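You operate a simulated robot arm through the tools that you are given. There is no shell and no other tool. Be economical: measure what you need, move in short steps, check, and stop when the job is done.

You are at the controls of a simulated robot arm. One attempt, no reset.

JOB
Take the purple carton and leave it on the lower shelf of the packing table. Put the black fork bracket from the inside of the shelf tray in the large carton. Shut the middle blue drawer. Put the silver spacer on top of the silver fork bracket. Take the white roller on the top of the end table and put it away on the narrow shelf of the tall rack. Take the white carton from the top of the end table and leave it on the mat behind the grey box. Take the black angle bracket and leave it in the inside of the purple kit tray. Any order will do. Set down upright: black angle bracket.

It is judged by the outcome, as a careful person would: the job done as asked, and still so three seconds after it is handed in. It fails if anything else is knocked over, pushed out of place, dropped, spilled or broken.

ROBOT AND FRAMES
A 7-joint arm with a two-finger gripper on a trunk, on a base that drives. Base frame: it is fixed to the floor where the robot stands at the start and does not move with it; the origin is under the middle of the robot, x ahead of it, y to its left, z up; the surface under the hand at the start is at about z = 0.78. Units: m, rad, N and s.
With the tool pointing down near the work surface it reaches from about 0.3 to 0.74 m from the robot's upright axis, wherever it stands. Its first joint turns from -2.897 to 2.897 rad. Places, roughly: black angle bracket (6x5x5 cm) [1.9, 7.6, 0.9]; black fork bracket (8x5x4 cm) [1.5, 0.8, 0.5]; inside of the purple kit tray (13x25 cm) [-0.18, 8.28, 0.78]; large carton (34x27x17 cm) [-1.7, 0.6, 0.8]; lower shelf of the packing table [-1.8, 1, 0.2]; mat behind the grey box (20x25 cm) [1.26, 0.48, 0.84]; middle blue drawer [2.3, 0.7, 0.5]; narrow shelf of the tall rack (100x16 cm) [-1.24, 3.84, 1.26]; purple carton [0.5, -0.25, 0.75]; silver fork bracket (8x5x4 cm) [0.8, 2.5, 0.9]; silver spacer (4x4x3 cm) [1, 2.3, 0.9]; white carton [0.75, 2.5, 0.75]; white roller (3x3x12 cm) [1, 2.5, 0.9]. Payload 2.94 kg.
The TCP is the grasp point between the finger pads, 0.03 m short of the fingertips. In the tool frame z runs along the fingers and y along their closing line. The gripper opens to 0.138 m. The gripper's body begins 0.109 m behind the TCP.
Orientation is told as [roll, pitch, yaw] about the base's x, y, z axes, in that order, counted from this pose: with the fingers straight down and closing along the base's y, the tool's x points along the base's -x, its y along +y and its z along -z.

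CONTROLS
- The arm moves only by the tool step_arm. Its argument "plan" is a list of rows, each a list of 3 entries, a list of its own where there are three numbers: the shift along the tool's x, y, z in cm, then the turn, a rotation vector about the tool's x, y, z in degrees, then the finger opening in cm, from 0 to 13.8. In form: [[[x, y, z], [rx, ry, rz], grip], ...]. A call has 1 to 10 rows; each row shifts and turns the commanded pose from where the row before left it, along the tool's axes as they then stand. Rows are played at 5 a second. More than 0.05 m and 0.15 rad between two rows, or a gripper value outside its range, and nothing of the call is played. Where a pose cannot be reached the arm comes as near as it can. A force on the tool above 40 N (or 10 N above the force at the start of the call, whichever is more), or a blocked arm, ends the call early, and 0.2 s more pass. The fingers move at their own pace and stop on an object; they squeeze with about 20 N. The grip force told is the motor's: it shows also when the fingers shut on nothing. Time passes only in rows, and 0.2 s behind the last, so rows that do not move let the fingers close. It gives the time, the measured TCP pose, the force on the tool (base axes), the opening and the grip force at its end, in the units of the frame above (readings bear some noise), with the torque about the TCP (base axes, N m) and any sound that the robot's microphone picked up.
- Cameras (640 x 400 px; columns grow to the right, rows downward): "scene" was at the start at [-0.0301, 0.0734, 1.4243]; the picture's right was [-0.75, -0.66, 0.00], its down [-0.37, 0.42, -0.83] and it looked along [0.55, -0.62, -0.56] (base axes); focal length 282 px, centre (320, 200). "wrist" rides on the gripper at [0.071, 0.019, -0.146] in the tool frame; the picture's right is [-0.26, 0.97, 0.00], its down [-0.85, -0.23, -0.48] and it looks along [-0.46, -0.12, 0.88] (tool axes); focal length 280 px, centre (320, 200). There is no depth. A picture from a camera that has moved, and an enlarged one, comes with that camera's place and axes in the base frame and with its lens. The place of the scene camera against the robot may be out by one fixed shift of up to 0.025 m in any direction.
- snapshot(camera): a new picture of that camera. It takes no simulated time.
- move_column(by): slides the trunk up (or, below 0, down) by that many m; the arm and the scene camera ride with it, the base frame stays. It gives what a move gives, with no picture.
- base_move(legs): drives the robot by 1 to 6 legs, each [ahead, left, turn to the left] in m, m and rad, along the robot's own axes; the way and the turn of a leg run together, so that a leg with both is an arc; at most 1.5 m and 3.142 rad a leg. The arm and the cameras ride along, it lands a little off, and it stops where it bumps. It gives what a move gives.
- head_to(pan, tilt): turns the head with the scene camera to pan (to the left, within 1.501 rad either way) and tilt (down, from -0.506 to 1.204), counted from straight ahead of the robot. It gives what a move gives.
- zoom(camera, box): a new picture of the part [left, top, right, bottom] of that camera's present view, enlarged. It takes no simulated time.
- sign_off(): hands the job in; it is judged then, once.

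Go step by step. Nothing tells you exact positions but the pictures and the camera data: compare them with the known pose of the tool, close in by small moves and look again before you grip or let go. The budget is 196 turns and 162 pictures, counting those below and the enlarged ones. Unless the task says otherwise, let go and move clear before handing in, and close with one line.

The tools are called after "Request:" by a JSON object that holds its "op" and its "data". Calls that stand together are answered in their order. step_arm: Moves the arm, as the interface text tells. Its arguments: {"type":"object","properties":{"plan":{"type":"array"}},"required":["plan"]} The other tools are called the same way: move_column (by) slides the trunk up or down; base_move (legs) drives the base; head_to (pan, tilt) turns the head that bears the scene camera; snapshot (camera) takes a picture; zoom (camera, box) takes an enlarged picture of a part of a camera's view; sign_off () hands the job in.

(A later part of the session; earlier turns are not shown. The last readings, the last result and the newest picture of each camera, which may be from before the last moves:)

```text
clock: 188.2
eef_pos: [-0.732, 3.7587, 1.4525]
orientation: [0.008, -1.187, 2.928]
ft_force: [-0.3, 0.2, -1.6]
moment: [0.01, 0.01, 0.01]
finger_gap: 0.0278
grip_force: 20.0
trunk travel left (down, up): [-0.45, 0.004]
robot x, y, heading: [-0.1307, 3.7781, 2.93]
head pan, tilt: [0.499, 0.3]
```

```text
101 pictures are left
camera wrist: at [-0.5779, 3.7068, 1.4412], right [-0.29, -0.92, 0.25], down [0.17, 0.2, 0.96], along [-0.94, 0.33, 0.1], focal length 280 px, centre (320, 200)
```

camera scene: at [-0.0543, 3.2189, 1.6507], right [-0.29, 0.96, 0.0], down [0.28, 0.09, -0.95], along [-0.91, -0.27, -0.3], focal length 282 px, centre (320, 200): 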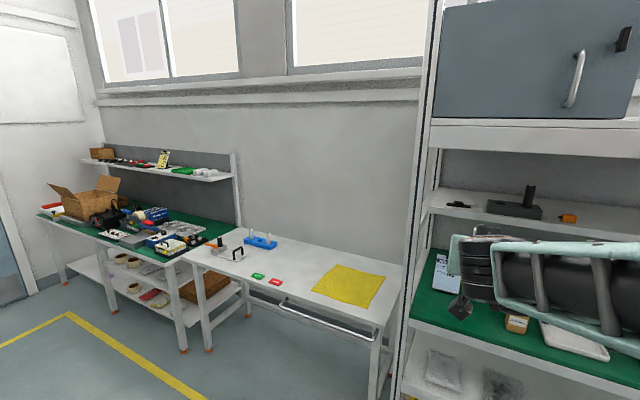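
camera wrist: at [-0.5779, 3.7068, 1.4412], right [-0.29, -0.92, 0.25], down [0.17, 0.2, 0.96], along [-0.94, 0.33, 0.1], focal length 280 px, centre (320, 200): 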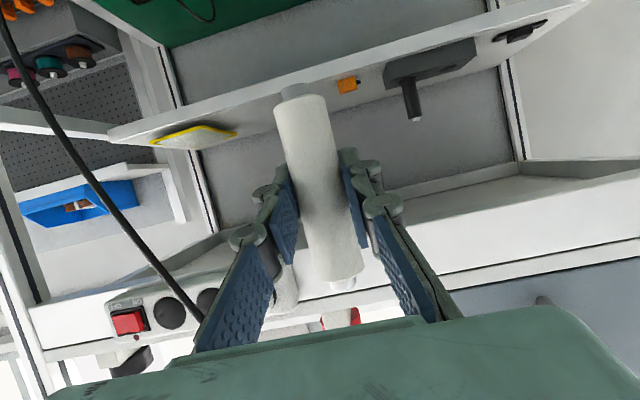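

Request:
{"op": "zoom", "data": {"camera": "wrist", "box": [200, 20, 440, 170]}}

Request:
{"op": "head_to", "data": {"pan": -0.35, "tilt": 0.2}}

Request:
{"op": "snapshot", "data": {"camera": "scene"}}

```text
2.67 times, centred on (320, 95) of wrist
camera zoom: at [-0.5779, 3.7068, 1.4412], right [-0.29, -0.92, 0.25], down [0.17, 0.2, 0.96], along [-0.94, 0.33, 0.1], focal length 748 px, centre (320, 480)
```

zoom: 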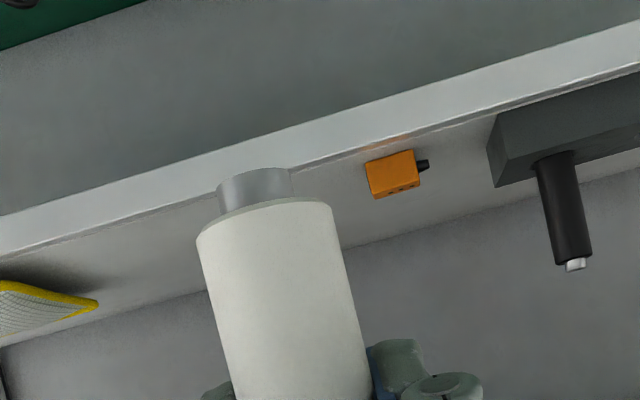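

```text
clock: 189.4
eef_pos: [-0.7328, 3.7591, 1.4526]
orientation: [0.004, -1.186, 2.927]
ft_force: [-0.1, 0.3, -0.1]
moment: [0.01, 0.02, 0.01]
finger_gap: 0.0277
grip_force: 20.2
trunk travel left (down, up): [-0.45, 0.004]
robot x, y, heading: [-0.1253, 3.7794, 2.937]
head pan, tilt: [-0.351, 0.201]
```

```text
99 pictures are left
camera scene: at [-0.1809, 3.6448, 1.6555], right [0.11, 0.99, 0.0], down [0.25, -0.03, -0.97], along [-0.96, 0.11, -0.25], focal length 282 px, centre (320, 200)
```

scene: 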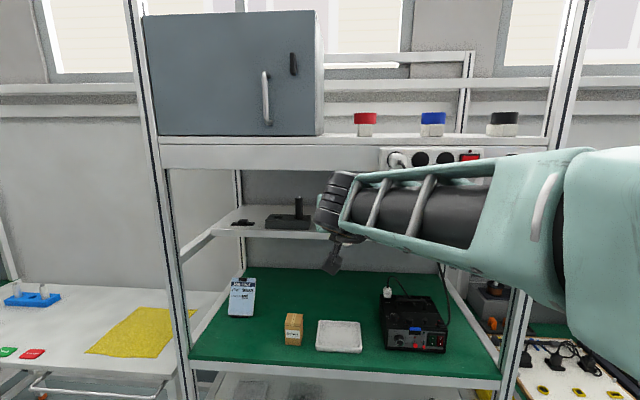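

The shelf is at z about 1.257, its front edge near x = -1.18, and the rack front apron's bottom is at about 1.53, 0.33 m nearer. My elbow would hit the apron as I stand, so I'll back off, stretch the arm out level and then drive in slowly.

Request:
{"op": "base_move", "data": {"legs": [[-0.34, -0.018, 0.0]]}}

Request:
{"op": "step_arm", "data": {"plan": [[[3.5, 0, 1.4], [0, 0, 0], 0.5], [[3.5, 0, 1.4], [0, 0, 0], 0.5], [[2.8, 0, 1.15], [0, 0, 0], 0.5], [[-1.75, 0, 4.3], [0, 0, 0], 0.5], [[-1.75, 0, 4.3], [0, 0, 0], 0.5], [[-1.75, 0, 4.3], [0, 0, 0], 0.5], [[-1.75, 0, 4.3], [0, 0, 0], 0.5], [[-1.75, 0, 4.3], [0, 0, 0], 0.5], [[-1.75, 0, 4.3], [0, 0, 0], 0.5], [[-1.75, 0, 4.3], [0, 0, 0], 0.5]]}}

Request:
{"op": "snapshot", "data": {"camera": "wrist"}}

Request:
{"op": "snapshot", "data": {"camera": "scene"}}

```text
clock: 191.6
eef_pos: [-0.4038, 3.7077, 1.4523]
orientation: [0.008, -1.189, 2.929]
ft_force: [0.8, -0.6, 0.3]
moment: [0.02, -0.01, 0.03]
finger_gap: 0.028
grip_force: 19.8
trunk travel left (down, up): [-0.45, 0.004]
robot x, y, heading: [0.2011, 3.7254, 2.934]
head pan, tilt: [-0.351, 0.201]
```

```text
clock: 193.8
eef_pos: [-0.7235, 3.7777, 1.3439]
orientation: [0.009, -1.184, 2.922]
ft_force: [-0.7, -0.5, -1.9]
moment: [0.01, -0.01, 0.0]
finger_gap: 0.0279
grip_force: 20.0
trunk travel left (down, up): [-0.45, 0.004]
robot x, y, heading: [0.1959, 3.7261, 2.932]
head pan, tilt: [-0.351, 0.201]
```

```text
98 pictures are left
camera wrist: at [-0.5688, 3.7245, 1.3346], right [-0.3, -0.92, 0.25], down [0.17, 0.2, 0.96], along [-0.94, 0.33, 0.09], focal length 280 px, centre (320, 200)
```

wrist: 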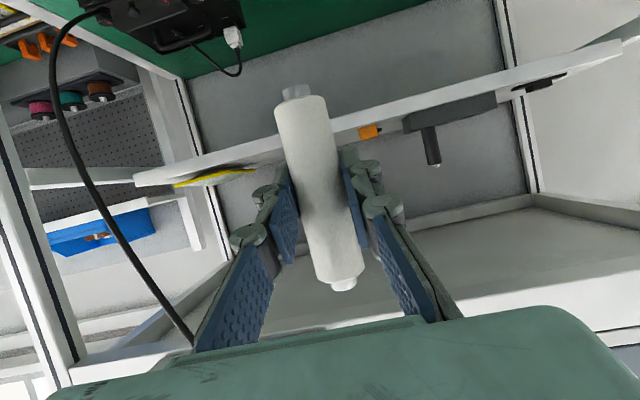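

```text
97 pictures are left
camera scene: at [0.1604, 3.632, 1.66], right [0.53, 0.85, 0.0], down [0.17, -0.11, -0.98], along [-0.83, 0.52, -0.2], focal length 282 px, centre (320, 200)
```

scene: 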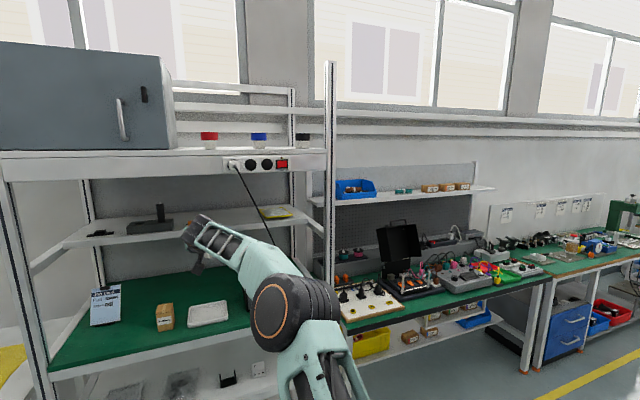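

The arm is now stretched and low enough to go in under the apron, with the cable well off to the side. I'll drive in by stages.

Request:
{"op": "base_move", "data": {"legs": [[0.27, 0.0, 0.0]]}}

Request:
{"op": "snapshot", "data": {"camera": "wrist"}}

Request:
{"op": "snapshot", "data": {"camera": "scene"}}

```text
clock: 195.7
eef_pos: [-0.9829, 3.8321, 1.347]
orientation: [0.007, -1.187, 2.926]
ft_force: [0.2, 0.0, -1.7]
moment: [0.01, 0.02, -0.05]
finger_gap: 0.0279
grip_force: 19.8
trunk travel left (down, up): [-0.45, 0.004]
robot x, y, heading: [-0.0644, 3.7831, 2.935]
head pan, tilt: [-0.351, 0.201]
```

```text
96 pictures are left
camera wrist: at [-0.8294, 3.7796, 1.3369], right [-0.3, -0.92, 0.25], down [0.17, 0.2, 0.96], along [-0.94, 0.33, 0.1], focal length 280 px, centre (320, 200)
```

wrist: 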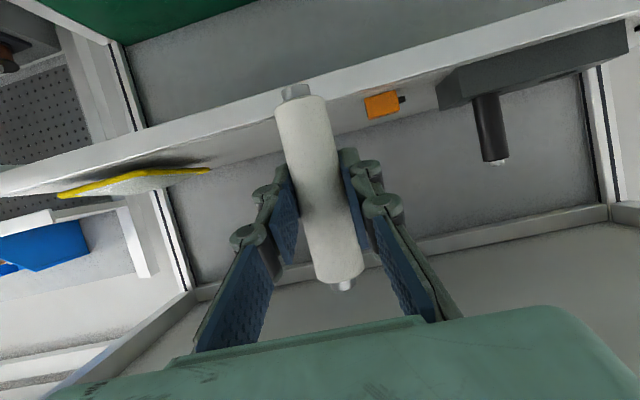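

```text
95 pictures are left
camera scene: at [-0.1001, 3.6881, 1.66], right [0.53, 0.85, 0.0], down [0.17, -0.11, -0.98], along [-0.83, 0.52, -0.2], focal length 282 px, centre (320, 200)
```

scene: 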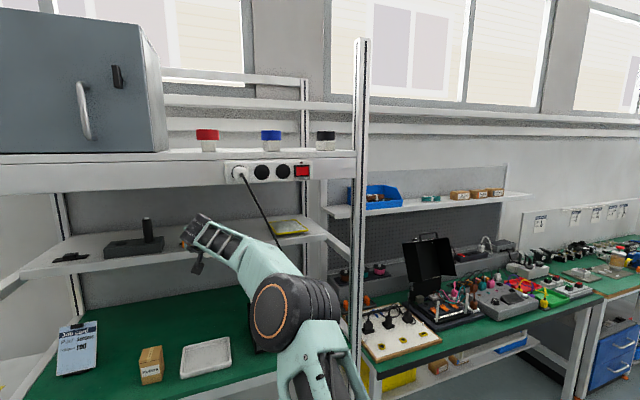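

Request:
{"op": "base_move", "data": {"legs": [[0.245, -0.007, 0.0]]}}

Request:
{"op": "snapshot", "data": {"camera": "wrist"}}

Request:
{"op": "snapshot", "data": {"camera": "scene"}}

```text
clock: 197.5
eef_pos: [-1.2183, 3.8902, 1.3479]
orientation: [0.008, -1.186, 2.925]
ft_force: [0.1, 0.6, -0.9]
moment: [0.01, 0.0, 0.04]
finger_gap: 0.0276
grip_force: 19.8
trunk travel left (down, up): [-0.45, 0.004]
robot x, y, heading: [-0.2964, 3.8406, 2.932]
head pan, tilt: [-0.351, 0.201]
```

```text
94 pictures are left
camera wrist: at [-1.0641, 3.838, 1.3369], right [-0.3, -0.92, 0.25], down [0.17, 0.2, 0.96], along [-0.94, 0.33, 0.1], focal length 280 px, centre (320, 200)
```

wrist: 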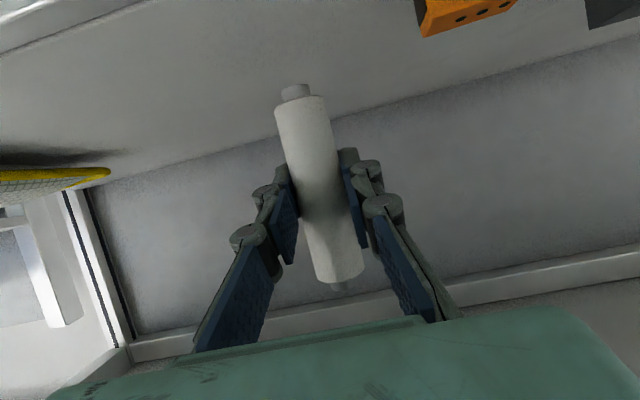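

```text
93 pictures are left
camera scene: at [-0.3349, 3.7458, 1.66], right [0.53, 0.85, 0.0], down [0.17, -0.11, -0.98], along [-0.83, 0.52, -0.2], focal length 282 px, centre (320, 200)
```

scene: 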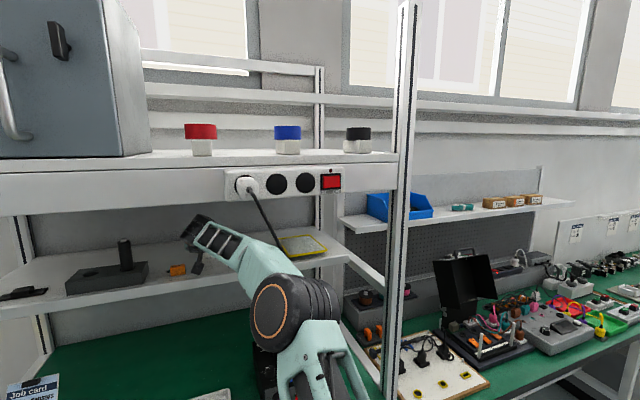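

In position over the free stretch of shelf. I'll lower it to contact.

Request:
{"op": "step_arm", "data": {"plan": [[[0.74, 0, 0.3], [0, 0, 0], 0.5], [[0.65, 0, 0.26], [0, 0, 0], 0.5], [[0.2, 0, 0.08], [0, 0, 0], 0.5], [[0.2, 0, 0.08], [0, 0, 0], 0.5], [[0.15, 0, 0.06], [0, 0, 0], 0.5], [[0.15, 0, 0.06], [0, 0, 0], 0.5], [[0.15, 0, 0.06], [0, 0, 0], 0.5], [[0.15, 0, 0.06], [0, 0, 0], 0.5]]}}

Request:
{"op": "snapshot", "data": {"camera": "wrist"}}

```text
clock: 199.3
eef_pos: [-1.2181, 3.8906, 1.3234]
orientation: [0.006, -1.185, 2.927]
ft_force: [0.4, 0.4, -0.1]
moment: [-0.03, 0.02, 0.02]
finger_gap: 0.0278
grip_force: 20.4
trunk travel left (down, up): [-0.45, 0.004]
robot x, y, heading: [-0.2959, 3.8401, 2.926]
head pan, tilt: [-0.351, 0.201]
```

```text
92 pictures are left
camera wrist: at [-1.0634, 3.8377, 1.3115], right [-0.3, -0.92, 0.24], down [0.17, 0.2, 0.96], along [-0.94, 0.33, 0.1], focal length 280 px, centre (320, 200)
```

wrist: 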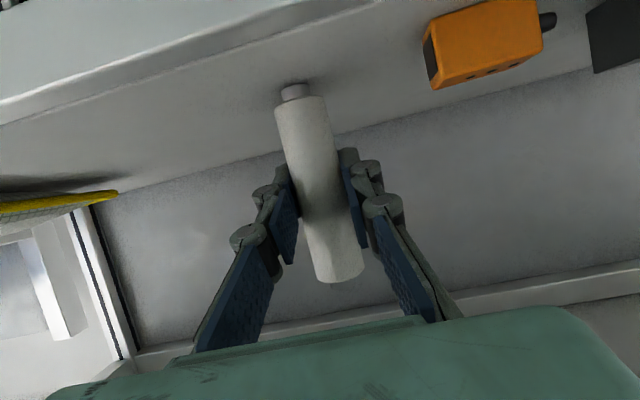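

Request:
{"op": "step_arm", "data": {"plan": [[[0.15, 0, 0.06], [0, 0, 0], 0.5], [[0.15, 0, 0.06], [0, 0, 0], 0.5], [[0.15, 0, 0.06], [0, 0, 0], 0.5], [[0.15, 0, 0.06], [0, 0, 0], 0.5], [[0.15, 0, 0.06], [0, 0, 0], 0.5], [[0.15, 0, 0.06], [0, 0, 0], 0.5]]}}

```text
clock: 200.7
eef_pos: [-1.2165, 3.8891, 1.3176]
orientation: [0.01, -1.193, 2.923]
ft_force: [-2.4, -0.4, 16.6]
moment: [0.01, 0.11, 0.0]
finger_gap: 0.0284
grip_force: 20.2
trunk travel left (down, up): [-0.45, 0.004]
robot x, y, heading: [-0.2939, 3.8386, 2.929]
head pan, tilt: [-0.351, 0.201]
```

Contact. I'll ease off, open and draw back level.

Request:
{"op": "step_arm", "data": {"plan": [[[-0.2, 0, -0.08], [0, 0, 0], 1], [[0, 0, 0], [0, 0, 0], 3.5], [[0, 0, 0], [0, 0, 0], 5], [[0, 0, 0], [0, 0, 0], 5], [[0.75, 0, -1.85], [0, 0, 0], 5.5], [[1.1, 0, -2.8], [0, 0, 0], 6], [[1.1, 0, -2.8], [0, 0, 0], 6], [[1.1, 0, -2.8], [0, 0, 0], 6], [[0, 0, 0], [0, 0, 0], 6]]}}

Request:
{"op": "snapshot", "data": {"camera": "wrist"}}

Request:
{"op": "base_move", "data": {"legs": [[-0.5, 0.0, 0.0]]}}

Request:
{"op": "snapshot", "data": {"camera": "wrist"}}

```text
clock: 202.7
eef_pos: [-1.1099, 3.8667, 1.3141]
orientation: [0.007, -1.188, 2.924]
ft_force: [-0.1, -0.5, 0.3]
moment: [0.0, 0.0, 0.0]
finger_gap: 0.06
grip_force: 0.0
trunk travel left (down, up): [-0.45, 0.004]
robot x, y, heading: [-0.2965, 3.8419, 2.931]
head pan, tilt: [-0.351, 0.201]
```

```text
91 pictures are left
camera wrist: at [-0.9554, 3.8153, 1.3039], right [-0.3, -0.92, 0.25], down [0.17, 0.2, 0.96], along [-0.94, 0.33, 0.1], focal length 280 px, centre (320, 200)
```

wrist: 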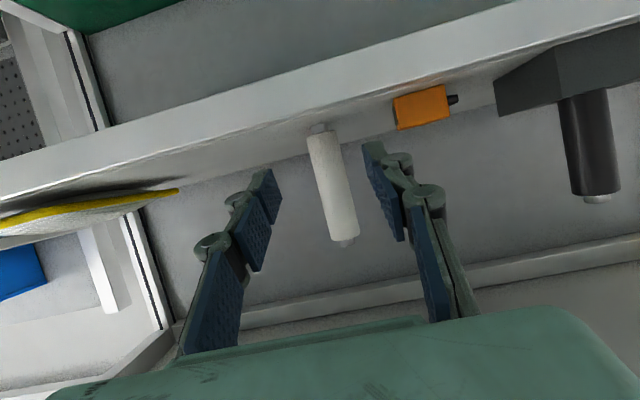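

```text
clock: 205.7
eef_pos: [-0.622, 3.7595, 1.3161]
orientation: [0.006, -1.188, 2.929]
ft_force: [0.2, 1.4, 0.2]
moment: [-0.03, -0.02, 0.01]
finger_gap: 0.0602
grip_force: 0.1
trunk travel left (down, up): [-0.45, 0.004]
robot x, y, heading: [0.1937, 3.7365, 2.93]
head pan, tilt: [-0.351, 0.201]
```

```text
90 pictures are left
camera wrist: at [-0.4666, 3.7079, 1.3044], right [-0.29, -0.92, 0.25], down [0.17, 0.2, 0.96], along [-0.94, 0.32, 0.1], focal length 280 px, centre (320, 200)
```

wrist: 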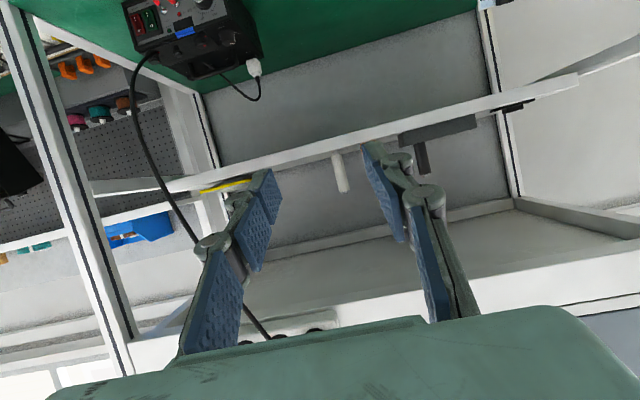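

The roller stands on the narrow shelf. Next is the angle bracket further up the aisle: I'll fold the arm and drive north along the aisle.

Request:
{"op": "step_arm", "data": {"plan": [[[1.8, 0, -4.4], [0, 0, 0], 6], [[1.8, 0, -4.4], [0, 0, 0], 6], [[0, 0, -4], [0, 8.5, 0], 6], [[0, 0, -4], [0, 8.5, 0], 6], [[0, 0, -2], [0, 8.5, 0], 6], [[0, 0, 0], [0, 8.5, 0], 6], [[0, 0, 0], [0, 8.5, 0], 6], [[0, 0, 0], [0, 8.5, 0], 6], [[0, 0, 0], [0, 8.5, 0], 6], [[0, 0, 0], [0, 8.5, 0], 6]]}}

Request:
{"op": "base_move", "data": {"legs": [[0.0, 0.0, -1.56], [1.5, 0.0, 0.0], [1.2, 0.0, 0.0]]}}

Request:
{"op": "head_to", "data": {"pan": -0.3, "tilt": 0.3}}

Request:
{"op": "snapshot", "data": {"camera": "scene"}}

Request:
{"op": "head_to", "data": {"pan": 0.5, "tilt": 0.3}}

Request:
{"op": "snapshot", "data": {"camera": "scene"}}

```text
clock: 207.9
eef_pos: [-0.4408, 3.7228, 1.3638]
orientation: [0.004, -0.1, 2.937]
ft_force: [1.0, 0.3, 1.1]
moment: [-0.03, 0.06, 0.01]
finger_gap: 0.0603
grip_force: 0.0
out of reach, approached as far as the arm can: row 10
trunk travel left (down, up): [-0.45, 0.004]
robot x, y, heading: [0.1909, 3.7325, 2.937]
head pan, tilt: [-0.351, 0.201]
```

```text
clock: 224.7
eef_pos: [0.7091, 7.0081, 1.3612]
orientation: [0.0, -0.099, 1.37]
ft_force: [-0.1, 0.2, -0.7]
moment: [0.0, 0.02, -0.01]
finger_gap: 0.0598
grip_force: 0.1
trunk travel left (down, up): [-0.45, 0.004]
robot x, y, heading: [0.7286, 6.3755, 1.365]
head pan, tilt: [-0.351, 0.201]
```

```text
clock: 225.4
eef_pos: [0.7106, 7.0088, 1.362]
orientation: [0.002, -0.099, 1.369]
ft_force: [-0.3, 0.3, 0.4]
moment: [0.02, 0.04, -0.01]
finger_gap: 0.0599
grip_force: 0.1
trunk travel left (down, up): [-0.45, 0.004]
robot x, y, heading: [0.7238, 6.3688, 1.369]
head pan, tilt: [-0.3, 0.3]
```

```text
89 pictures are left
camera scene: at [0.615, 6.4088, 1.6508], right [0.88, -0.48, 0.0], down [-0.14, -0.26, -0.96], along [0.46, 0.84, -0.3], focal length 282 px, centre (320, 200)
```

scene: 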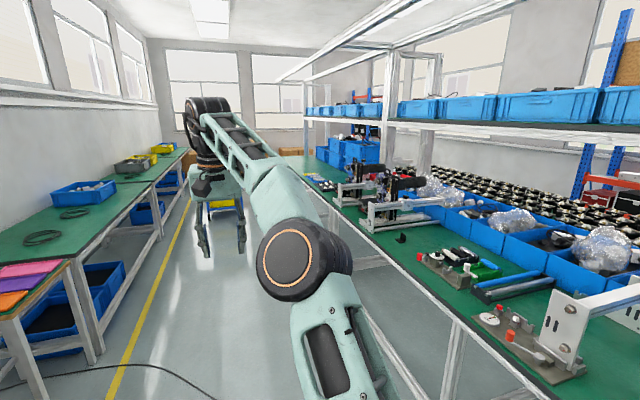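

```text
clock: 226.5
eef_pos: [0.7105, 7.0077, 1.3618]
orientation: [0.001, -0.1, 1.37]
ft_force: [-0.3, -0.2, -0.4]
moment: [0.01, -0.01, 0.02]
finger_gap: 0.0601
grip_force: 0.0
trunk travel left (down, up): [-0.45, 0.004]
robot x, y, heading: [0.7296, 6.3743, 1.368]
head pan, tilt: [0.499, 0.3]
```

```text
88 pictures are left
camera scene: at [0.5428, 6.4163, 1.6507], right [0.96, 0.29, 0.0], down [0.09, -0.28, -0.96], along [-0.28, 0.91, -0.3], focal length 282 px, centre (320, 200)
```

scene: 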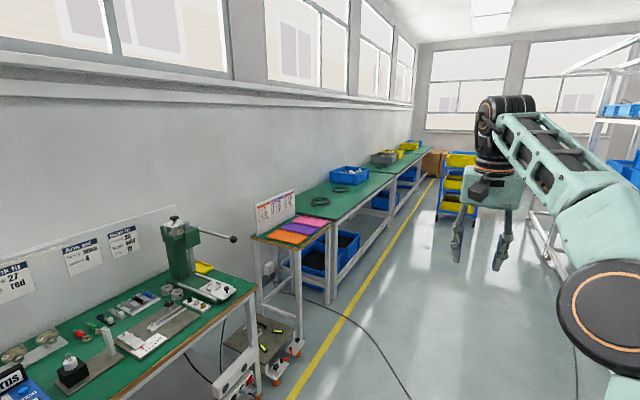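

The black angle bracket is on the east bench at about [1.9, 7.65]; the purple kit tray is on the small cart at about [-0.17, 8.32]. I'll go to the bracket first, keeping off the floor cable.

Request:
{"op": "base_move", "data": {"legs": [[0.0, 0.0, -1.568], [0.0, 1.4, 0.0], [0.25, 0.0, 0.0]]}}

Request:
{"op": "head_to", "data": {"pan": 0.2, "tilt": 0.6}}

Request:
{"op": "snapshot", "data": {"camera": "scene"}}

Request:
{"op": "snapshot", "data": {"camera": "wrist"}}

```text
clock: 244.2
eef_pos: [1.8896, 7.7107, 1.3617]
orientation: [0.003, -0.099, -0.21]
ft_force: [0.3, -0.9, -0.2]
moment: [-0.02, 0.06, -0.02]
finger_gap: 0.0602
grip_force: 0.0
trunk travel left (down, up): [-0.45, 0.004]
robot x, y, heading: [1.2571, 7.6986, -0.204]
head pan, tilt: [0.499, 0.3]
```

```text
clock: 245.1
eef_pos: [1.8888, 7.7109, 1.3631]
orientation: [0.001, -0.1, -0.208]
ft_force: [-0.2, 1.1, -0.2]
moment: [-0.01, 0.0, 0.0]
finger_gap: 0.0601
grip_force: 0.0
trunk travel left (down, up): [-0.45, 0.004]
robot x, y, heading: [1.2546, 7.7004, -0.205]
head pan, tilt: [0.201, 0.6]
```

```text
87 pictures are left
camera scene: at [1.2832, 7.8521, 1.6233], right [-0.01, -1.0, 0.0], down [-0.56, 0.0, -0.83], along [0.83, -0.01, -0.56], focal length 282 px, centre (320, 200)
```

scene: 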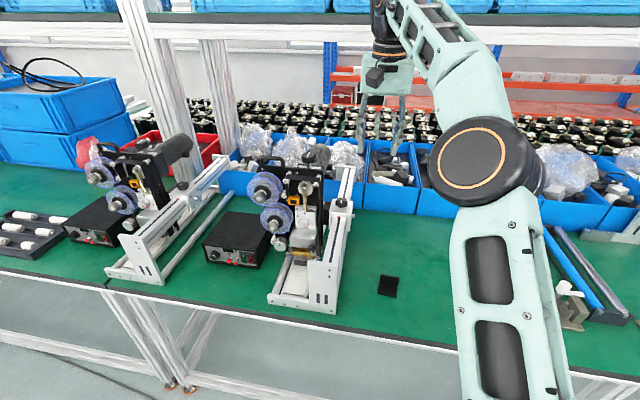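

```text
86 pictures are left
camera wrist: at [1.8093, 7.7477, 1.5007], right [0.45, 0.89, 0.03], down [0.73, -0.39, 0.56], along [0.51, -0.23, -0.83], focal length 280 px, centre (320, 200)
```

wrist: 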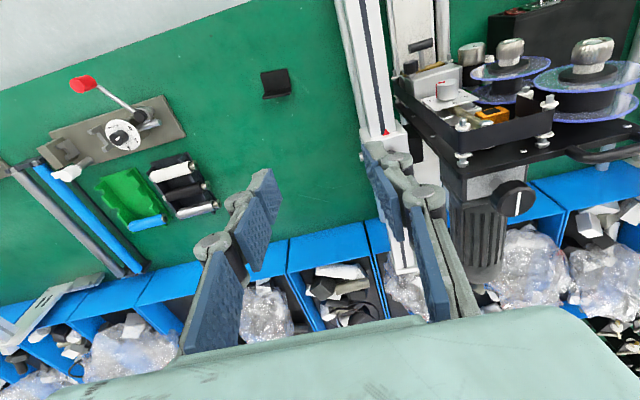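

Request:
{"op": "zoom", "data": {"camera": "wrist", "box": [236, 53, 316, 113]}}

Request:
{"op": "zoom", "data": {"camera": "scene", "box": [350, 260, 430, 320]}}

```text
6.67 times, centred on (276, 83) of wrist
camera zoom: at [1.8093, 7.7477, 1.5007], right [0.45, 0.89, 0.03], down [0.73, -0.39, 0.56], along [0.51, -0.23, -0.83], focal length 1869 px, centre (613, 980)
```

zoom: 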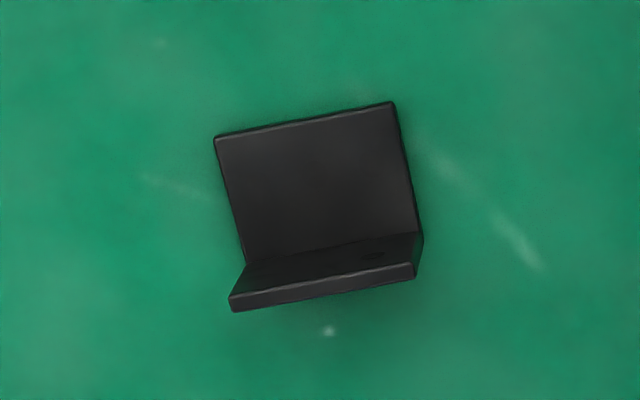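

```text
6.67 times, centred on (390, 290) of scene
camera zoom: at [1.2832, 7.8521, 1.6233], right [-0.01, -1.0, 0.0], down [-0.56, 0.0, -0.83], along [0.83, -0.01, -0.56], focal length 1878 px, centre (-147, -400)
```

zoom: 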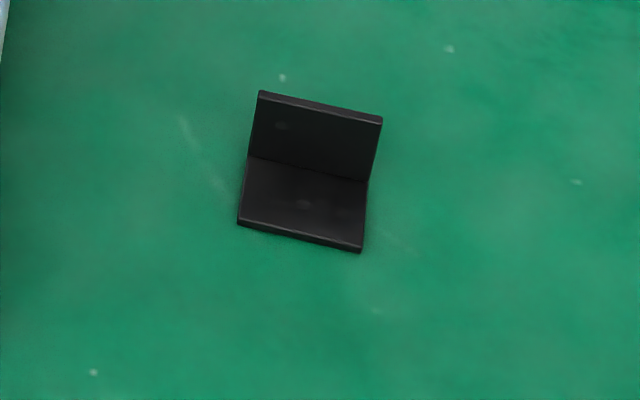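

It's an L standing with its plate flat and wall upright (top at about [1.907, 7.616, 0.90]), so it's already upright. I'll grip the thin wall from above with the fingers closing across it, turning so that the camera stays away from the machine.

Request:
{"op": "step_arm", "data": {"plan": [[[-1.8, -4.4, 0], [0, 0, 0], 6], [[-1.8, -4.4, 0], [0, 0, 0], 6], [[0, 0, 4.5], [0, 2.9, -8.5], 6], [[0, 0, 4.5], [0, 2.8, -8.5], 6], [[0, 0, 4.5], [0, 0, -8.5], 6], [[0, 0, 2], [0, 0, -8.5], 6], [[0, 0, 0], [0, 0, -8.5], 6], [[0, 0, 0], [0, 0, -8.5], 6], [[0, 0, 0], [0, 0, -8.5], 6], [[0, 0, 0], [0, 0, -8.5], 6]]}}

Request:
{"op": "step_arm", "data": {"plan": [[[0, 0, 0], [0, 0, -8.5], 6], [[0, 0, 0], [0, 0, -8.5], 6], [[0, 0, 0], [0, 0, 0], 6]]}}

Request:
{"op": "snapshot", "data": {"camera": "wrist"}}

```text
refused: row 3 steps farther than a row can; nothing moved
```

```text
clock: 245.8
eef_pos: [1.8888, 7.7104, 1.3629]
orientation: [-0.025, -0.096, 0.093]
ft_force: [0.7, 0.8, 0.4]
moment: [-0.01, 0.01, 0.0]
finger_gap: 0.0599
grip_force: 0.0
trunk travel left (down, up): [-0.45, 0.004]
robot x, y, heading: [1.2556, 7.7004, -0.209]
head pan, tilt: [0.201, 0.6]
```

```text
83 pictures are left
camera wrist: at [1.8025, 7.7268, 1.5004], right [0.17, 0.98, 0.0], down [0.82, -0.14, 0.56], along [0.55, -0.1, -0.83], focal length 280 px, centre (320, 200)
```

wrist: 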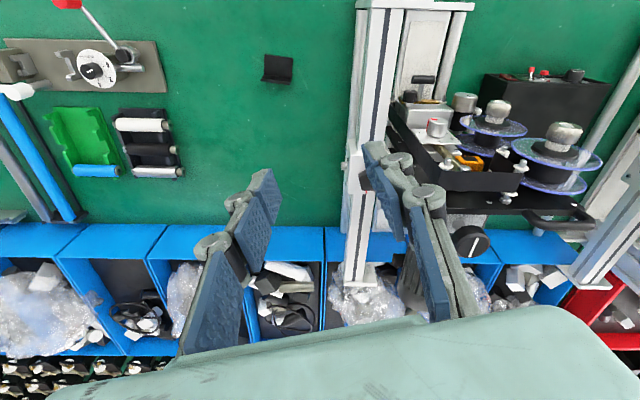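

Request:
{"op": "step_arm", "data": {"plan": [[[-0.5, -4.7, 0], [0, 0, 0], 6], [[-0.4, -4.7, 0], [0, 0, 0], 6], [[0, 0, 4.5], [-1.4, 5.5, 0], 6], [[0, 0, 4.5], [0, 0, -8.48], 6], [[0, 0, 4.5], [0, 0, -8.48], 6], [[0, 0, 4.5], [0, 0, -8.48], 6], [[0, 0, 4.5], [0, 0, -8.48], 6], [[0, 0, 2.5], [0, 0, -8.48], 6], [[0, 0, 0], [0, 0, -8.48], 6], [[0, 0, 0], [0, 0, -8.48], 6]]}}

Request:
{"op": "snapshot", "data": {"camera": "wrist"}}

```text
clock: 248.1
eef_pos: [1.7235, 7.6915, 1.1277]
orientation: [-0.009, 0.002, 0.916]
ft_force: [-0.2, -0.2, -0.4]
moment: [0.01, 0.01, -0.03]
finger_gap: 0.06
grip_force: 0.0
out of reach, approached as far as the arm can: row 1, 2, 3, 5, 6, 7, 8, 9, 10
trunk travel left (down, up): [-0.45, 0.004]
robot x, y, heading: [1.2556, 7.697, -0.211]
head pan, tilt: [0.201, 0.6]
```

```text
82 pictures are left
camera wrist: at [1.6644, 7.6482, 1.2732], right [-0.61, 0.79, -0.01], down [0.69, 0.54, 0.48], along [0.38, 0.28, -0.88], focal length 280 px, centre (320, 200)
```

wrist: 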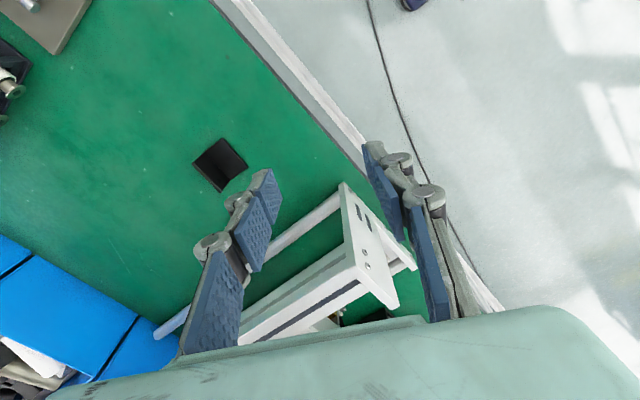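

The joint limit blocks that direction. I'll turn the other way instead; the machine frame stays over 5 cm clear of the camera.

Request:
{"op": "step_arm", "data": {"plan": [[[0, 0, 0], [0, 0, 8.4], 6], [[0, 0, 0], [0, 0, 8.4], 6], [[0, 0, 0], [0, 0, 8.4], 6], [[0, 0, 0], [0, 0, 8.4], 6], [[0, 0, 0], [0, 0, 8.4], 6], [[0, 0, 0], [0, 0, 8.4], 6], [[0, 0, 0], [0, 0, 8.4], 6], [[0, 0, 0], [0, 0, 8.4], 6], [[0, 0, 0], [0, 0, 8.4], 6], [[0, 0, 0], [0, 0, 8.4], 6]]}}

Request:
{"op": "step_arm", "data": {"plan": [[[0, 0, 0], [0, 0, 8.4], 6], [[0, 0, 0], [0, 0, 8.4], 6], [[0, 0, 0], [0, 0, 8.4], 6], [[0, 0, 0], [0, 0, 8.4], 6], [[0, 0, 0], [0, 0, 8.4], 6], [[0, 0, 0], [0, 0, 8.4], 6], [[0, 0, 0], [0, 0, 8.4], 6], [[0, 0, 0], [0, 0, 8.4], 6], [[0, 0, 0], [0, 0, 8.2], 6], [[0, 0, 0], [0, 0, 0], 6]]}}

Request:
{"op": "snapshot", "data": {"camera": "wrist"}}

```text
clock: 250.2
eef_pos: [1.7237, 7.691, 1.1276]
orientation: [-0.004, -0.007, -0.546]
ft_force: [-0.6, -0.3, -1.1]
moment: [0.0, 0.01, -0.03]
finger_gap: 0.0603
grip_force: 0.1
trunk travel left (down, up): [-0.45, 0.004]
robot x, y, heading: [1.2546, 7.7, -0.208]
head pan, tilt: [0.201, 0.6]
```

```text
clock: 252.4
eef_pos: [1.7239, 7.6913, 1.1274]
orientation: [0.006, -0.004, -1.86]
ft_force: [0.0, 1.2, 0.6]
moment: [-0.01, 0.01, 0.0]
finger_gap: 0.06
grip_force: 0.1
trunk travel left (down, up): [-0.45, 0.004]
robot x, y, heading: [1.2552, 7.7016, -0.215]
head pan, tilt: [0.201, 0.6]
```

```text
81 pictures are left
camera wrist: at [1.7624, 7.7548, 1.2732], right [0.85, -0.53, 0.01], down [-0.46, -0.75, 0.48], along [-0.25, -0.41, -0.88], focal length 280 px, centre (320, 200)
```

wrist: 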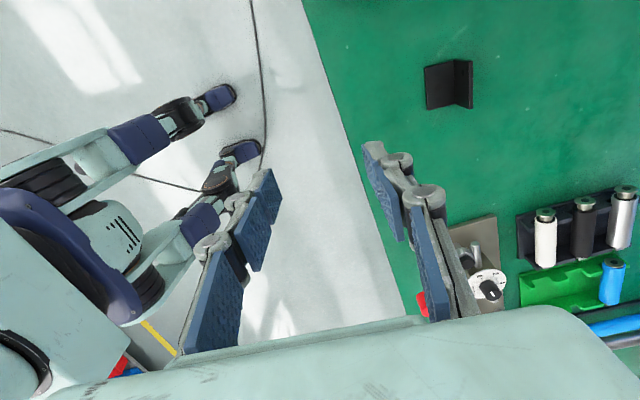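

Request:
{"op": "step_arm", "data": {"plan": [[[-0.5, 4.9, 0], [0, 0, 0], 6], [[-0.5, 4.9, 0], [0, 0, 0], 6], [[-0.5, 4.9, 0], [0, 0, 0], 6], [[-0.4, 4.9, 0], [0, 0, 0], 6], [[0, 0, 4.5], [0, 0, 0], 6], [[0, 0, 4.5], [0, 0, 0], 6], [[0, 0, 0], [0, 0, 0], 6]]}}

Request:
{"op": "snapshot", "data": {"camera": "wrist"}}

Request:
{"op": "snapshot", "data": {"camera": "scene"}}

```text
clock: 254.1
eef_pos: [1.9062, 7.617, 1.0378]
orientation: [0.008, -0.006, -1.858]
ft_force: [0.6, -0.5, 0.0]
moment: [-0.01, -0.02, 0.04]
finger_gap: 0.06
grip_force: 0.1
trunk travel left (down, up): [-0.45, 0.004]
robot x, y, heading: [1.2524, 7.702, -0.209]
head pan, tilt: [0.201, 0.6]
```

```text
80 pictures are left
camera wrist: at [1.9446, 7.6807, 1.1842], right [0.85, -0.52, 0.01], down [-0.46, -0.75, 0.48], along [-0.24, -0.41, -0.88], focal length 280 px, centre (320, 200)
```

wrist: 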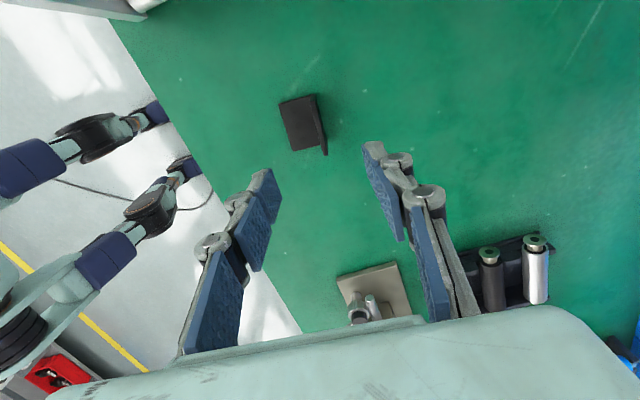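

```text
79 pictures are left
camera scene: at [1.2831, 7.852, 1.6233], right [-0.01, -1.0, 0.0], down [-0.56, 0.0, -0.83], along [0.83, -0.01, -0.56], focal length 282 px, centre (320, 200)
```

scene: 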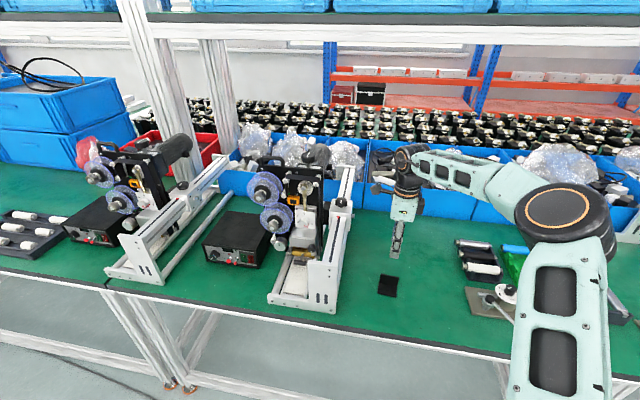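

Request:
{"op": "zoom", "data": {"camera": "wrist", "box": [240, 70, 400, 190]}}

```text
3.33 times, centred on (320, 130) of wrist
camera zoom: at [1.9446, 7.6807, 1.1842], right [0.85, -0.52, 0.01], down [-0.46, -0.75, 0.48], along [-0.24, -0.41, -0.88], focal length 935 px, centre (320, 433)
```

zoom: 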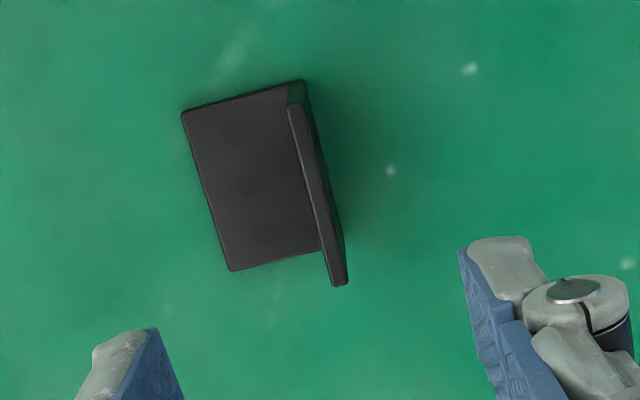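

The wall sits between the fingers as wanted. I'll go down and close on it.

Request:
{"op": "step_arm", "data": {"plan": [[[0.1, 0.2, 4], [0, 0, 0], 5], [[0, 0, 4], [0, 0, 0], 5], [[0, 0, 3.5], [0, 0, 0], 5], [[0, 0, 2], [0, 0, 0], 5], [[0, 0, 0.5], [0, 0, 0], 5], [[0, 0, 0], [0, 0, 0], 5]]}}

Request:
{"op": "snapshot", "data": {"camera": "wrist"}}

```text
clock: 255.4
eef_pos: [1.9092, 7.6181, 0.8979]
orientation: [0.009, -0.004, -1.858]
ft_force: [-0.1, -0.4, -0.6]
moment: [-0.03, -0.01, 0.05]
finger_gap: 0.05
grip_force: 0.1
trunk travel left (down, up): [-0.45, 0.004]
robot x, y, heading: [1.2561, 7.7009, -0.21]
head pan, tilt: [0.201, 0.6]
```

```text
77 pictures are left
camera wrist: at [1.9474, 7.6808, 1.0443], right [0.85, -0.52, 0.01], down [-0.46, -0.75, 0.48], along [-0.24, -0.41, -0.88], focal length 280 px, centre (320, 200)
```

wrist: 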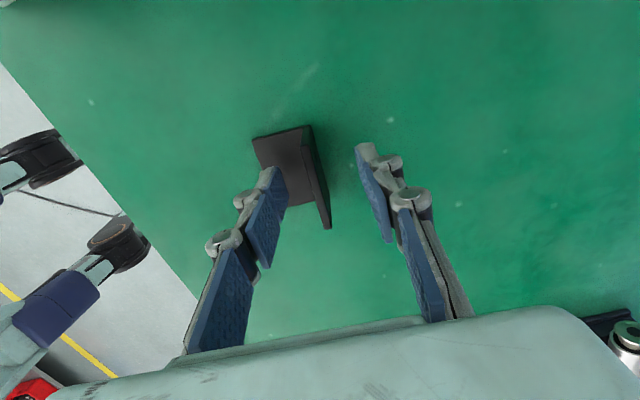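

Request:
{"op": "step_arm", "data": {"plan": [[[0, 0, -0.4], [0, 0, 0], 3.5], [[0, 0, 0], [0, 0, 0], 2], [[0, 0, 0], [0, 0, 0], 0], [[0, 0, 0], [0, 0, 0], 0], [[0, 0, 0], [0, 0, 0], 0], [[0, 0, 0], [0, 0, 0], 0]]}}

Request:
{"op": "step_arm", "data": {"plan": [[[0, 0, -0.5], [0, 0, 0], 0], [[0, 0, -1.5], [0, 0, 0], 0], [[0, 0, -2], [0, 0, 0], 0], [[0, 0, 0], [0, 0, 0], 0]]}}

Request:
{"op": "snapshot", "data": {"camera": "wrist"}}

```text
clock: 256.9
eef_pos: [1.91, 7.6172, 0.9021]
orientation: [0.006, -0.003, -1.858]
ft_force: [-0.8, 0.7, -0.2]
moment: [0.04, 0.02, -0.04]
finger_gap: 0.0063
grip_force: 19.7
trunk travel left (down, up): [-0.45, 0.004]
robot x, y, heading: [1.2536, 7.699, -0.212]
head pan, tilt: [0.201, 0.6]
```

```text
clock: 257.9
eef_pos: [1.9095, 7.6163, 0.9425]
orientation: [0.005, -0.002, -1.858]
ft_force: [-0.3, 0.6, -1.3]
moment: [0.01, 0.0, 0.0]
finger_gap: 0.0058
grip_force: 20.6
trunk travel left (down, up): [-0.45, 0.004]
robot x, y, heading: [1.2532, 7.6985, -0.214]
head pan, tilt: [0.201, 0.6]
```

```text
76 pictures are left
camera wrist: at [1.9477, 7.6801, 1.0883], right [0.85, -0.52, 0.01], down [-0.46, -0.75, 0.48], along [-0.25, -0.41, -0.88], focal length 280 px, centre (320, 200)
```

wrist: 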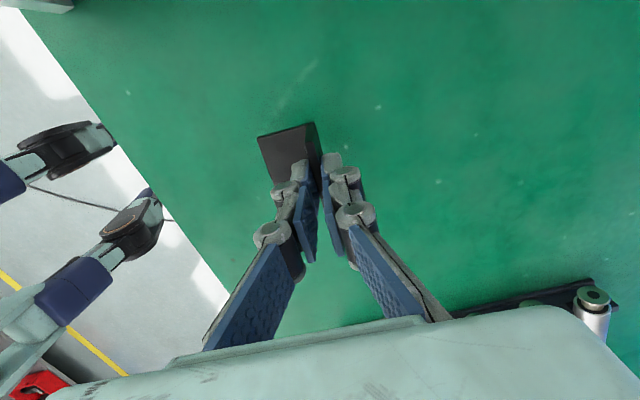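

The bracket is held. I'll lift, back away and turn round to the kit trays across the aisle.

Request:
{"op": "step_arm", "data": {"plan": [[[0, 0, -3], [0, 0, 0], 0], [[0, 0, -4], [0, 0, 0], 0], [[0, 0, -4], [0, 0, 0], 0], [[0, 0, -4], [0, 0, 0], 0]]}}

Request:
{"op": "base_move", "data": {"legs": [[-0.45, 0.0, 0.0], [0.0, 0.0, 1.57], [0.0, 0.0, 1.57], [0.0, -0.3, 0.0]]}}

Request:
{"op": "head_to", "data": {"pan": 0.1, "tilt": 0.6}}

Request:
{"op": "snapshot", "data": {"camera": "scene"}}

Request:
{"op": "snapshot", "data": {"camera": "wrist"}}

```text
clock: 258.9
eef_pos: [1.91, 7.6173, 1.0924]
orientation: [0.005, -0.003, -1.857]
ft_force: [-1.0, 0.4, -2.2]
moment: [-0.03, -0.03, -0.02]
finger_gap: 0.0058
grip_force: 20.0
trunk travel left (down, up): [-0.45, 0.004]
robot x, y, heading: [1.2547, 7.6995, -0.211]
head pan, tilt: [0.201, 0.6]
```

```text
clock: 272.0
eef_pos: [0.2192, 8.1608, 1.0921]
orientation: [0.007, -0.004, 1.292]
ft_force: [-0.6, 0.2, -0.9]
moment: [0.0, 0.0, -0.01]
finger_gap: 0.0061
grip_force: 20.2
trunk travel left (down, up): [-0.45, 0.004]
robot x, y, heading: [0.8748, 8.0807, 2.937]
head pan, tilt: [0.201, 0.6]
```

```text
clock: 272.7
eef_pos: [0.2187, 8.1622, 1.0923]
orientation: [0.005, -0.003, 1.29]
ft_force: [0.0, -0.1, -0.7]
moment: [-0.02, -0.01, 0.01]
finger_gap: 0.006
grip_force: 19.7
trunk travel left (down, up): [-0.45, 0.004]
robot x, y, heading: [0.8773, 8.0834, 2.938]
head pan, tilt: [0.099, 0.6]
```

```text
75 pictures are left
camera scene: at [0.83, 7.9501, 1.6233], right [0.1, 0.99, 0.0], down [0.56, -0.06, -0.82], along [-0.82, 0.08, -0.57], focal length 282 px, centre (320, 200)
```

scene: 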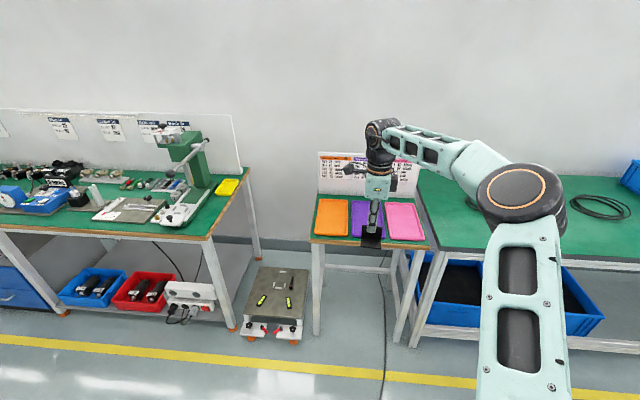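

```text
74 pictures are left
camera wrist: at [0.1817, 8.0978, 1.2379], right [-0.85, 0.52, 0.01], down [0.46, 0.75, 0.48], along [0.24, 0.41, -0.88], focal length 280 px, centre (320, 200)
```

wrist: 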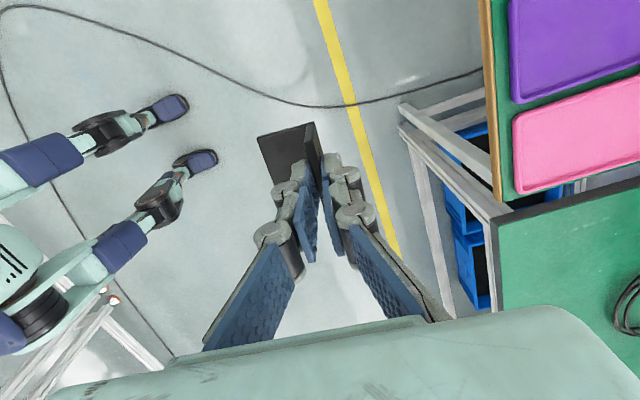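

The purple tray is centred near [-0.18, 8.28]. I'll drive forward to bring the bracket above it.

Request:
{"op": "base_move", "data": {"legs": [[0.43, -0.035, 0.0]]}}

Request:
{"op": "snapshot", "data": {"camera": "wrist"}}

Request:
{"op": "snapshot", "data": {"camera": "scene"}}

```text
clock: 275.3
eef_pos: [-0.197, 8.2784, 1.0921]
orientation: [0.006, -0.005, 1.294]
ft_force: [-0.1, 0.2, -1.0]
moment: [-0.03, 0.0, 0.0]
finger_gap: 0.006
grip_force: 19.8
trunk travel left (down, up): [-0.45, 0.004]
robot x, y, heading: [0.4596, 8.2076, 2.94]
head pan, tilt: [0.099, 0.6]
```

```text
73 pictures are left
camera wrist: at [-0.2335, 8.2148, 1.2377], right [-0.86, 0.51, 0.01], down [0.45, 0.75, 0.48], along [0.24, 0.41, -0.88], focal length 280 px, centre (320, 200)
```

wrist: 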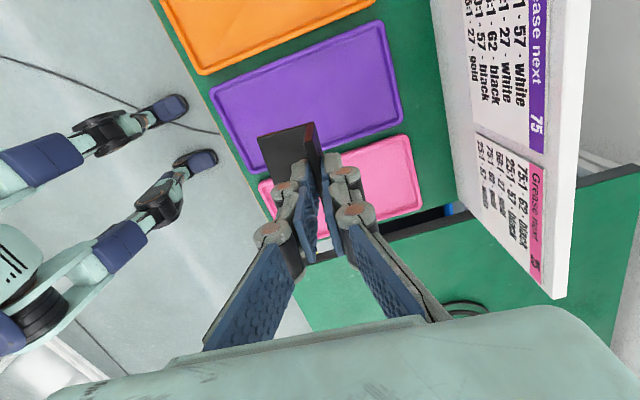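

```text
72 pictures are left
camera scene: at [0.4154, 8.0701, 1.6232], right [0.1, 1.0, 0.0], down [0.56, -0.06, -0.82], along [-0.82, 0.08, -0.57], focal length 282 px, centre (320, 200)
```

scene: 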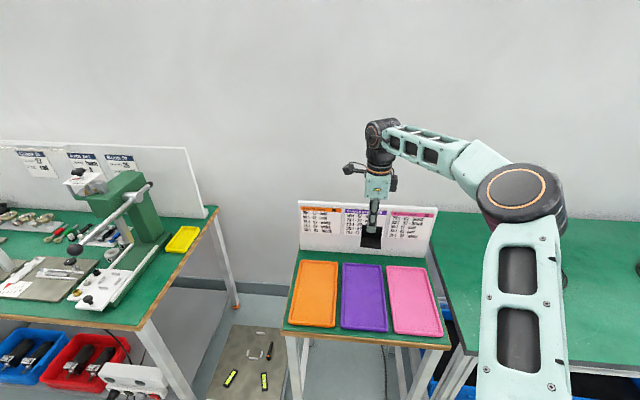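

Request:
{"op": "step_arm", "data": {"plan": [[[0.8, 1.1, 4], [0, 0, 0], 0], [[0, 0, 4.5], [0, 0, 0], 0], [[0, 0, 4.5], [0, 0, 0], 0], [[0, 0, 4.5], [0, 0, 0], 0], [[0, 0, 3.5], [0, 0, 0], 0], [[0, 0, 0], [0, 0, 0], 0]]}}

Request:
{"op": "snapshot", "data": {"camera": "wrist"}}

Request:
{"op": "zoom", "data": {"camera": "scene", "box": [280, 180, 460, 350]}}

```text
clock: 276.7
eef_pos: [-0.2098, 8.2749, 0.8828]
orientation: [0.008, -0.002, 1.296]
ft_force: [0.7, -0.1, -0.4]
moment: [0.05, 0.03, 0.0]
finger_gap: 0.0059
grip_force: 20.1
trunk travel left (down, up): [-0.45, 0.004]
robot x, y, heading: [0.4608, 8.2069, 2.942]
head pan, tilt: [0.099, 0.6]
```

```text
71 pictures are left
camera wrist: at [-0.2471, 8.2108, 1.0279], right [-0.86, 0.51, 0.01], down [0.45, 0.75, 0.48], along [0.24, 0.41, -0.88], focal length 280 px, centre (320, 200)
```

wrist: 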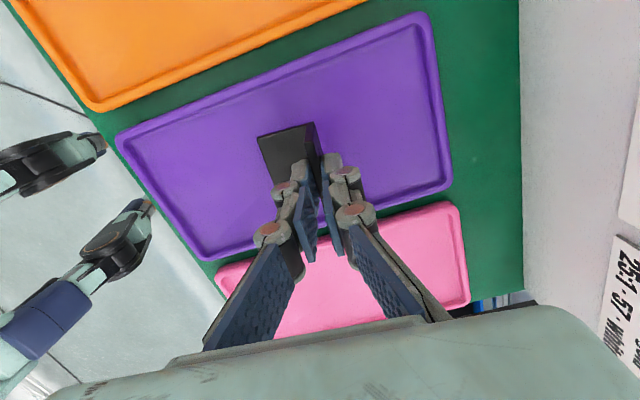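

```text
2.35 times, centred on (370, 265) of scene
camera zoom: at [0.4159, 8.07, 1.6233], right [0.1, 1.0, 0.0], down [0.56, -0.06, -0.83], along [-0.82, 0.08, -0.56], focal length 663 px, centre (202, 47)
```

zoom: 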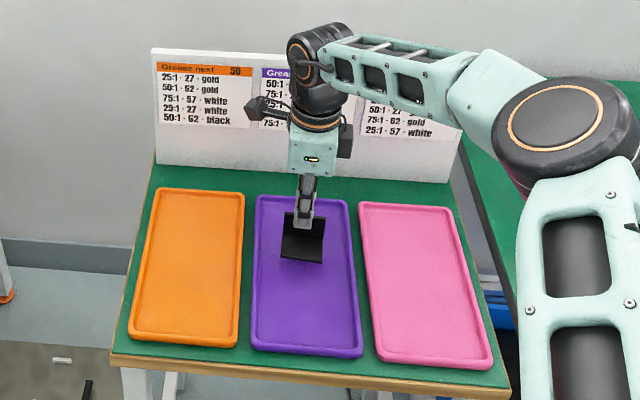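

Well over the purple tray, inside its rim. I'll lower it to contact.

Request:
{"op": "step_arm", "data": {"plan": [[[0, 0, 2], [0, 0, 0], 0], [[0, 0, 1], [0, 0, 0], 0], [[0, 0, 0.4], [0, 0, 0], 0], [[0, 0, 0.3], [0, 0, 0], 0], [[0, 0, 0.2], [0, 0, 0], 0], [[0, 0, 0.2], [0, 0, 0], 0], [[0, 0, 0.2], [0, 0, 0], 0], [[0, 0, 0.2], [0, 0, 0], 0], [[0, 0, 0.2], [0, 0, 0], 0]]}}

Request:
{"op": "snapshot", "data": {"camera": "wrist"}}

```text
clock: 278.7
eef_pos: [-0.211, 8.2749, 0.8353]
orientation: [0.01, -0.004, 1.296]
ft_force: [-6.9, 1.9, 16.9]
moment: [0.04, 0.19, -0.02]
finger_gap: 0.0062
grip_force: 19.9
trunk travel left (down, up): [-0.45, 0.004]
robot x, y, heading: [0.4622, 8.2046, 2.941]
head pan, tilt: [0.099, 0.6]
```

```text
69 pictures are left
camera wrist: at [-0.2469, 8.2116, 0.9825], right [-0.86, 0.52, 0.01], down [0.46, 0.75, 0.48], along [0.24, 0.41, -0.88], focal length 280 px, centre (320, 200)
```

wrist: 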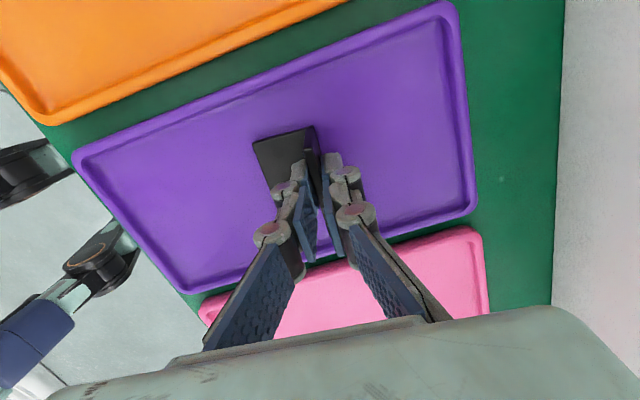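

Contact. I'll ease up, open to about 4 cm and rise clear.

Request:
{"op": "step_arm", "data": {"plan": [[[0, 0, -0.15], [0, 0, 0], 0], [[0, 0, 0], [0, 0, 0], 2], [[0, 0, 0], [0, 0, 0], 3.5], [[0, 0, 0], [0, 0, 0], 4], [[0, 0, -2], [0, 0, 0], 4], [[0, 0, -3], [0, 0, 0], 4], [[0, 0, -4], [0, 0, 0], 4], [[0, 0, -4.5], [0, 0, 0], 4], [[0, 0, -4.5], [0, 0, 0], 4], [[0, 0, -4.5], [0, 0, 0], 4]]}}

Request:
{"op": "snapshot", "data": {"camera": "wrist"}}

```text
clock: 280.9
eef_pos: [-0.2082, 8.2734, 1.063]
orientation: [0.007, -0.006, 1.296]
ft_force: [0.4, 0.2, 0.5]
moment: [0.02, 0.02, 0.01]
finger_gap: 0.0399
grip_force: 0.1
trunk travel left (down, up): [-0.45, 0.004]
robot x, y, heading: [0.4627, 8.2025, 2.944]
head pan, tilt: [0.099, 0.6]
```

```text
68 pictures are left
camera wrist: at [-0.2457, 8.2095, 1.209], right [-0.86, 0.51, 0.01], down [0.46, 0.75, 0.48], along [0.24, 0.41, -0.88], focal length 280 px, centre (320, 200)
```

wrist: 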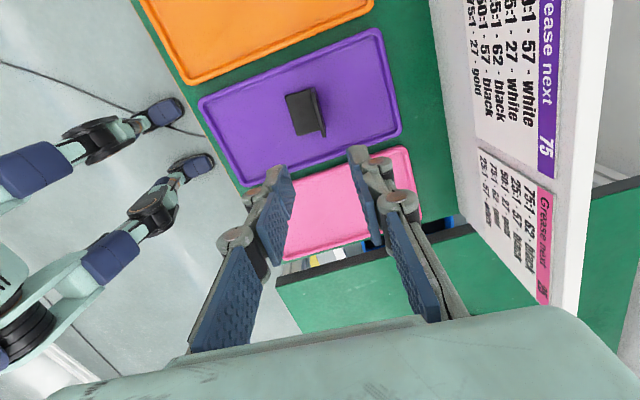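

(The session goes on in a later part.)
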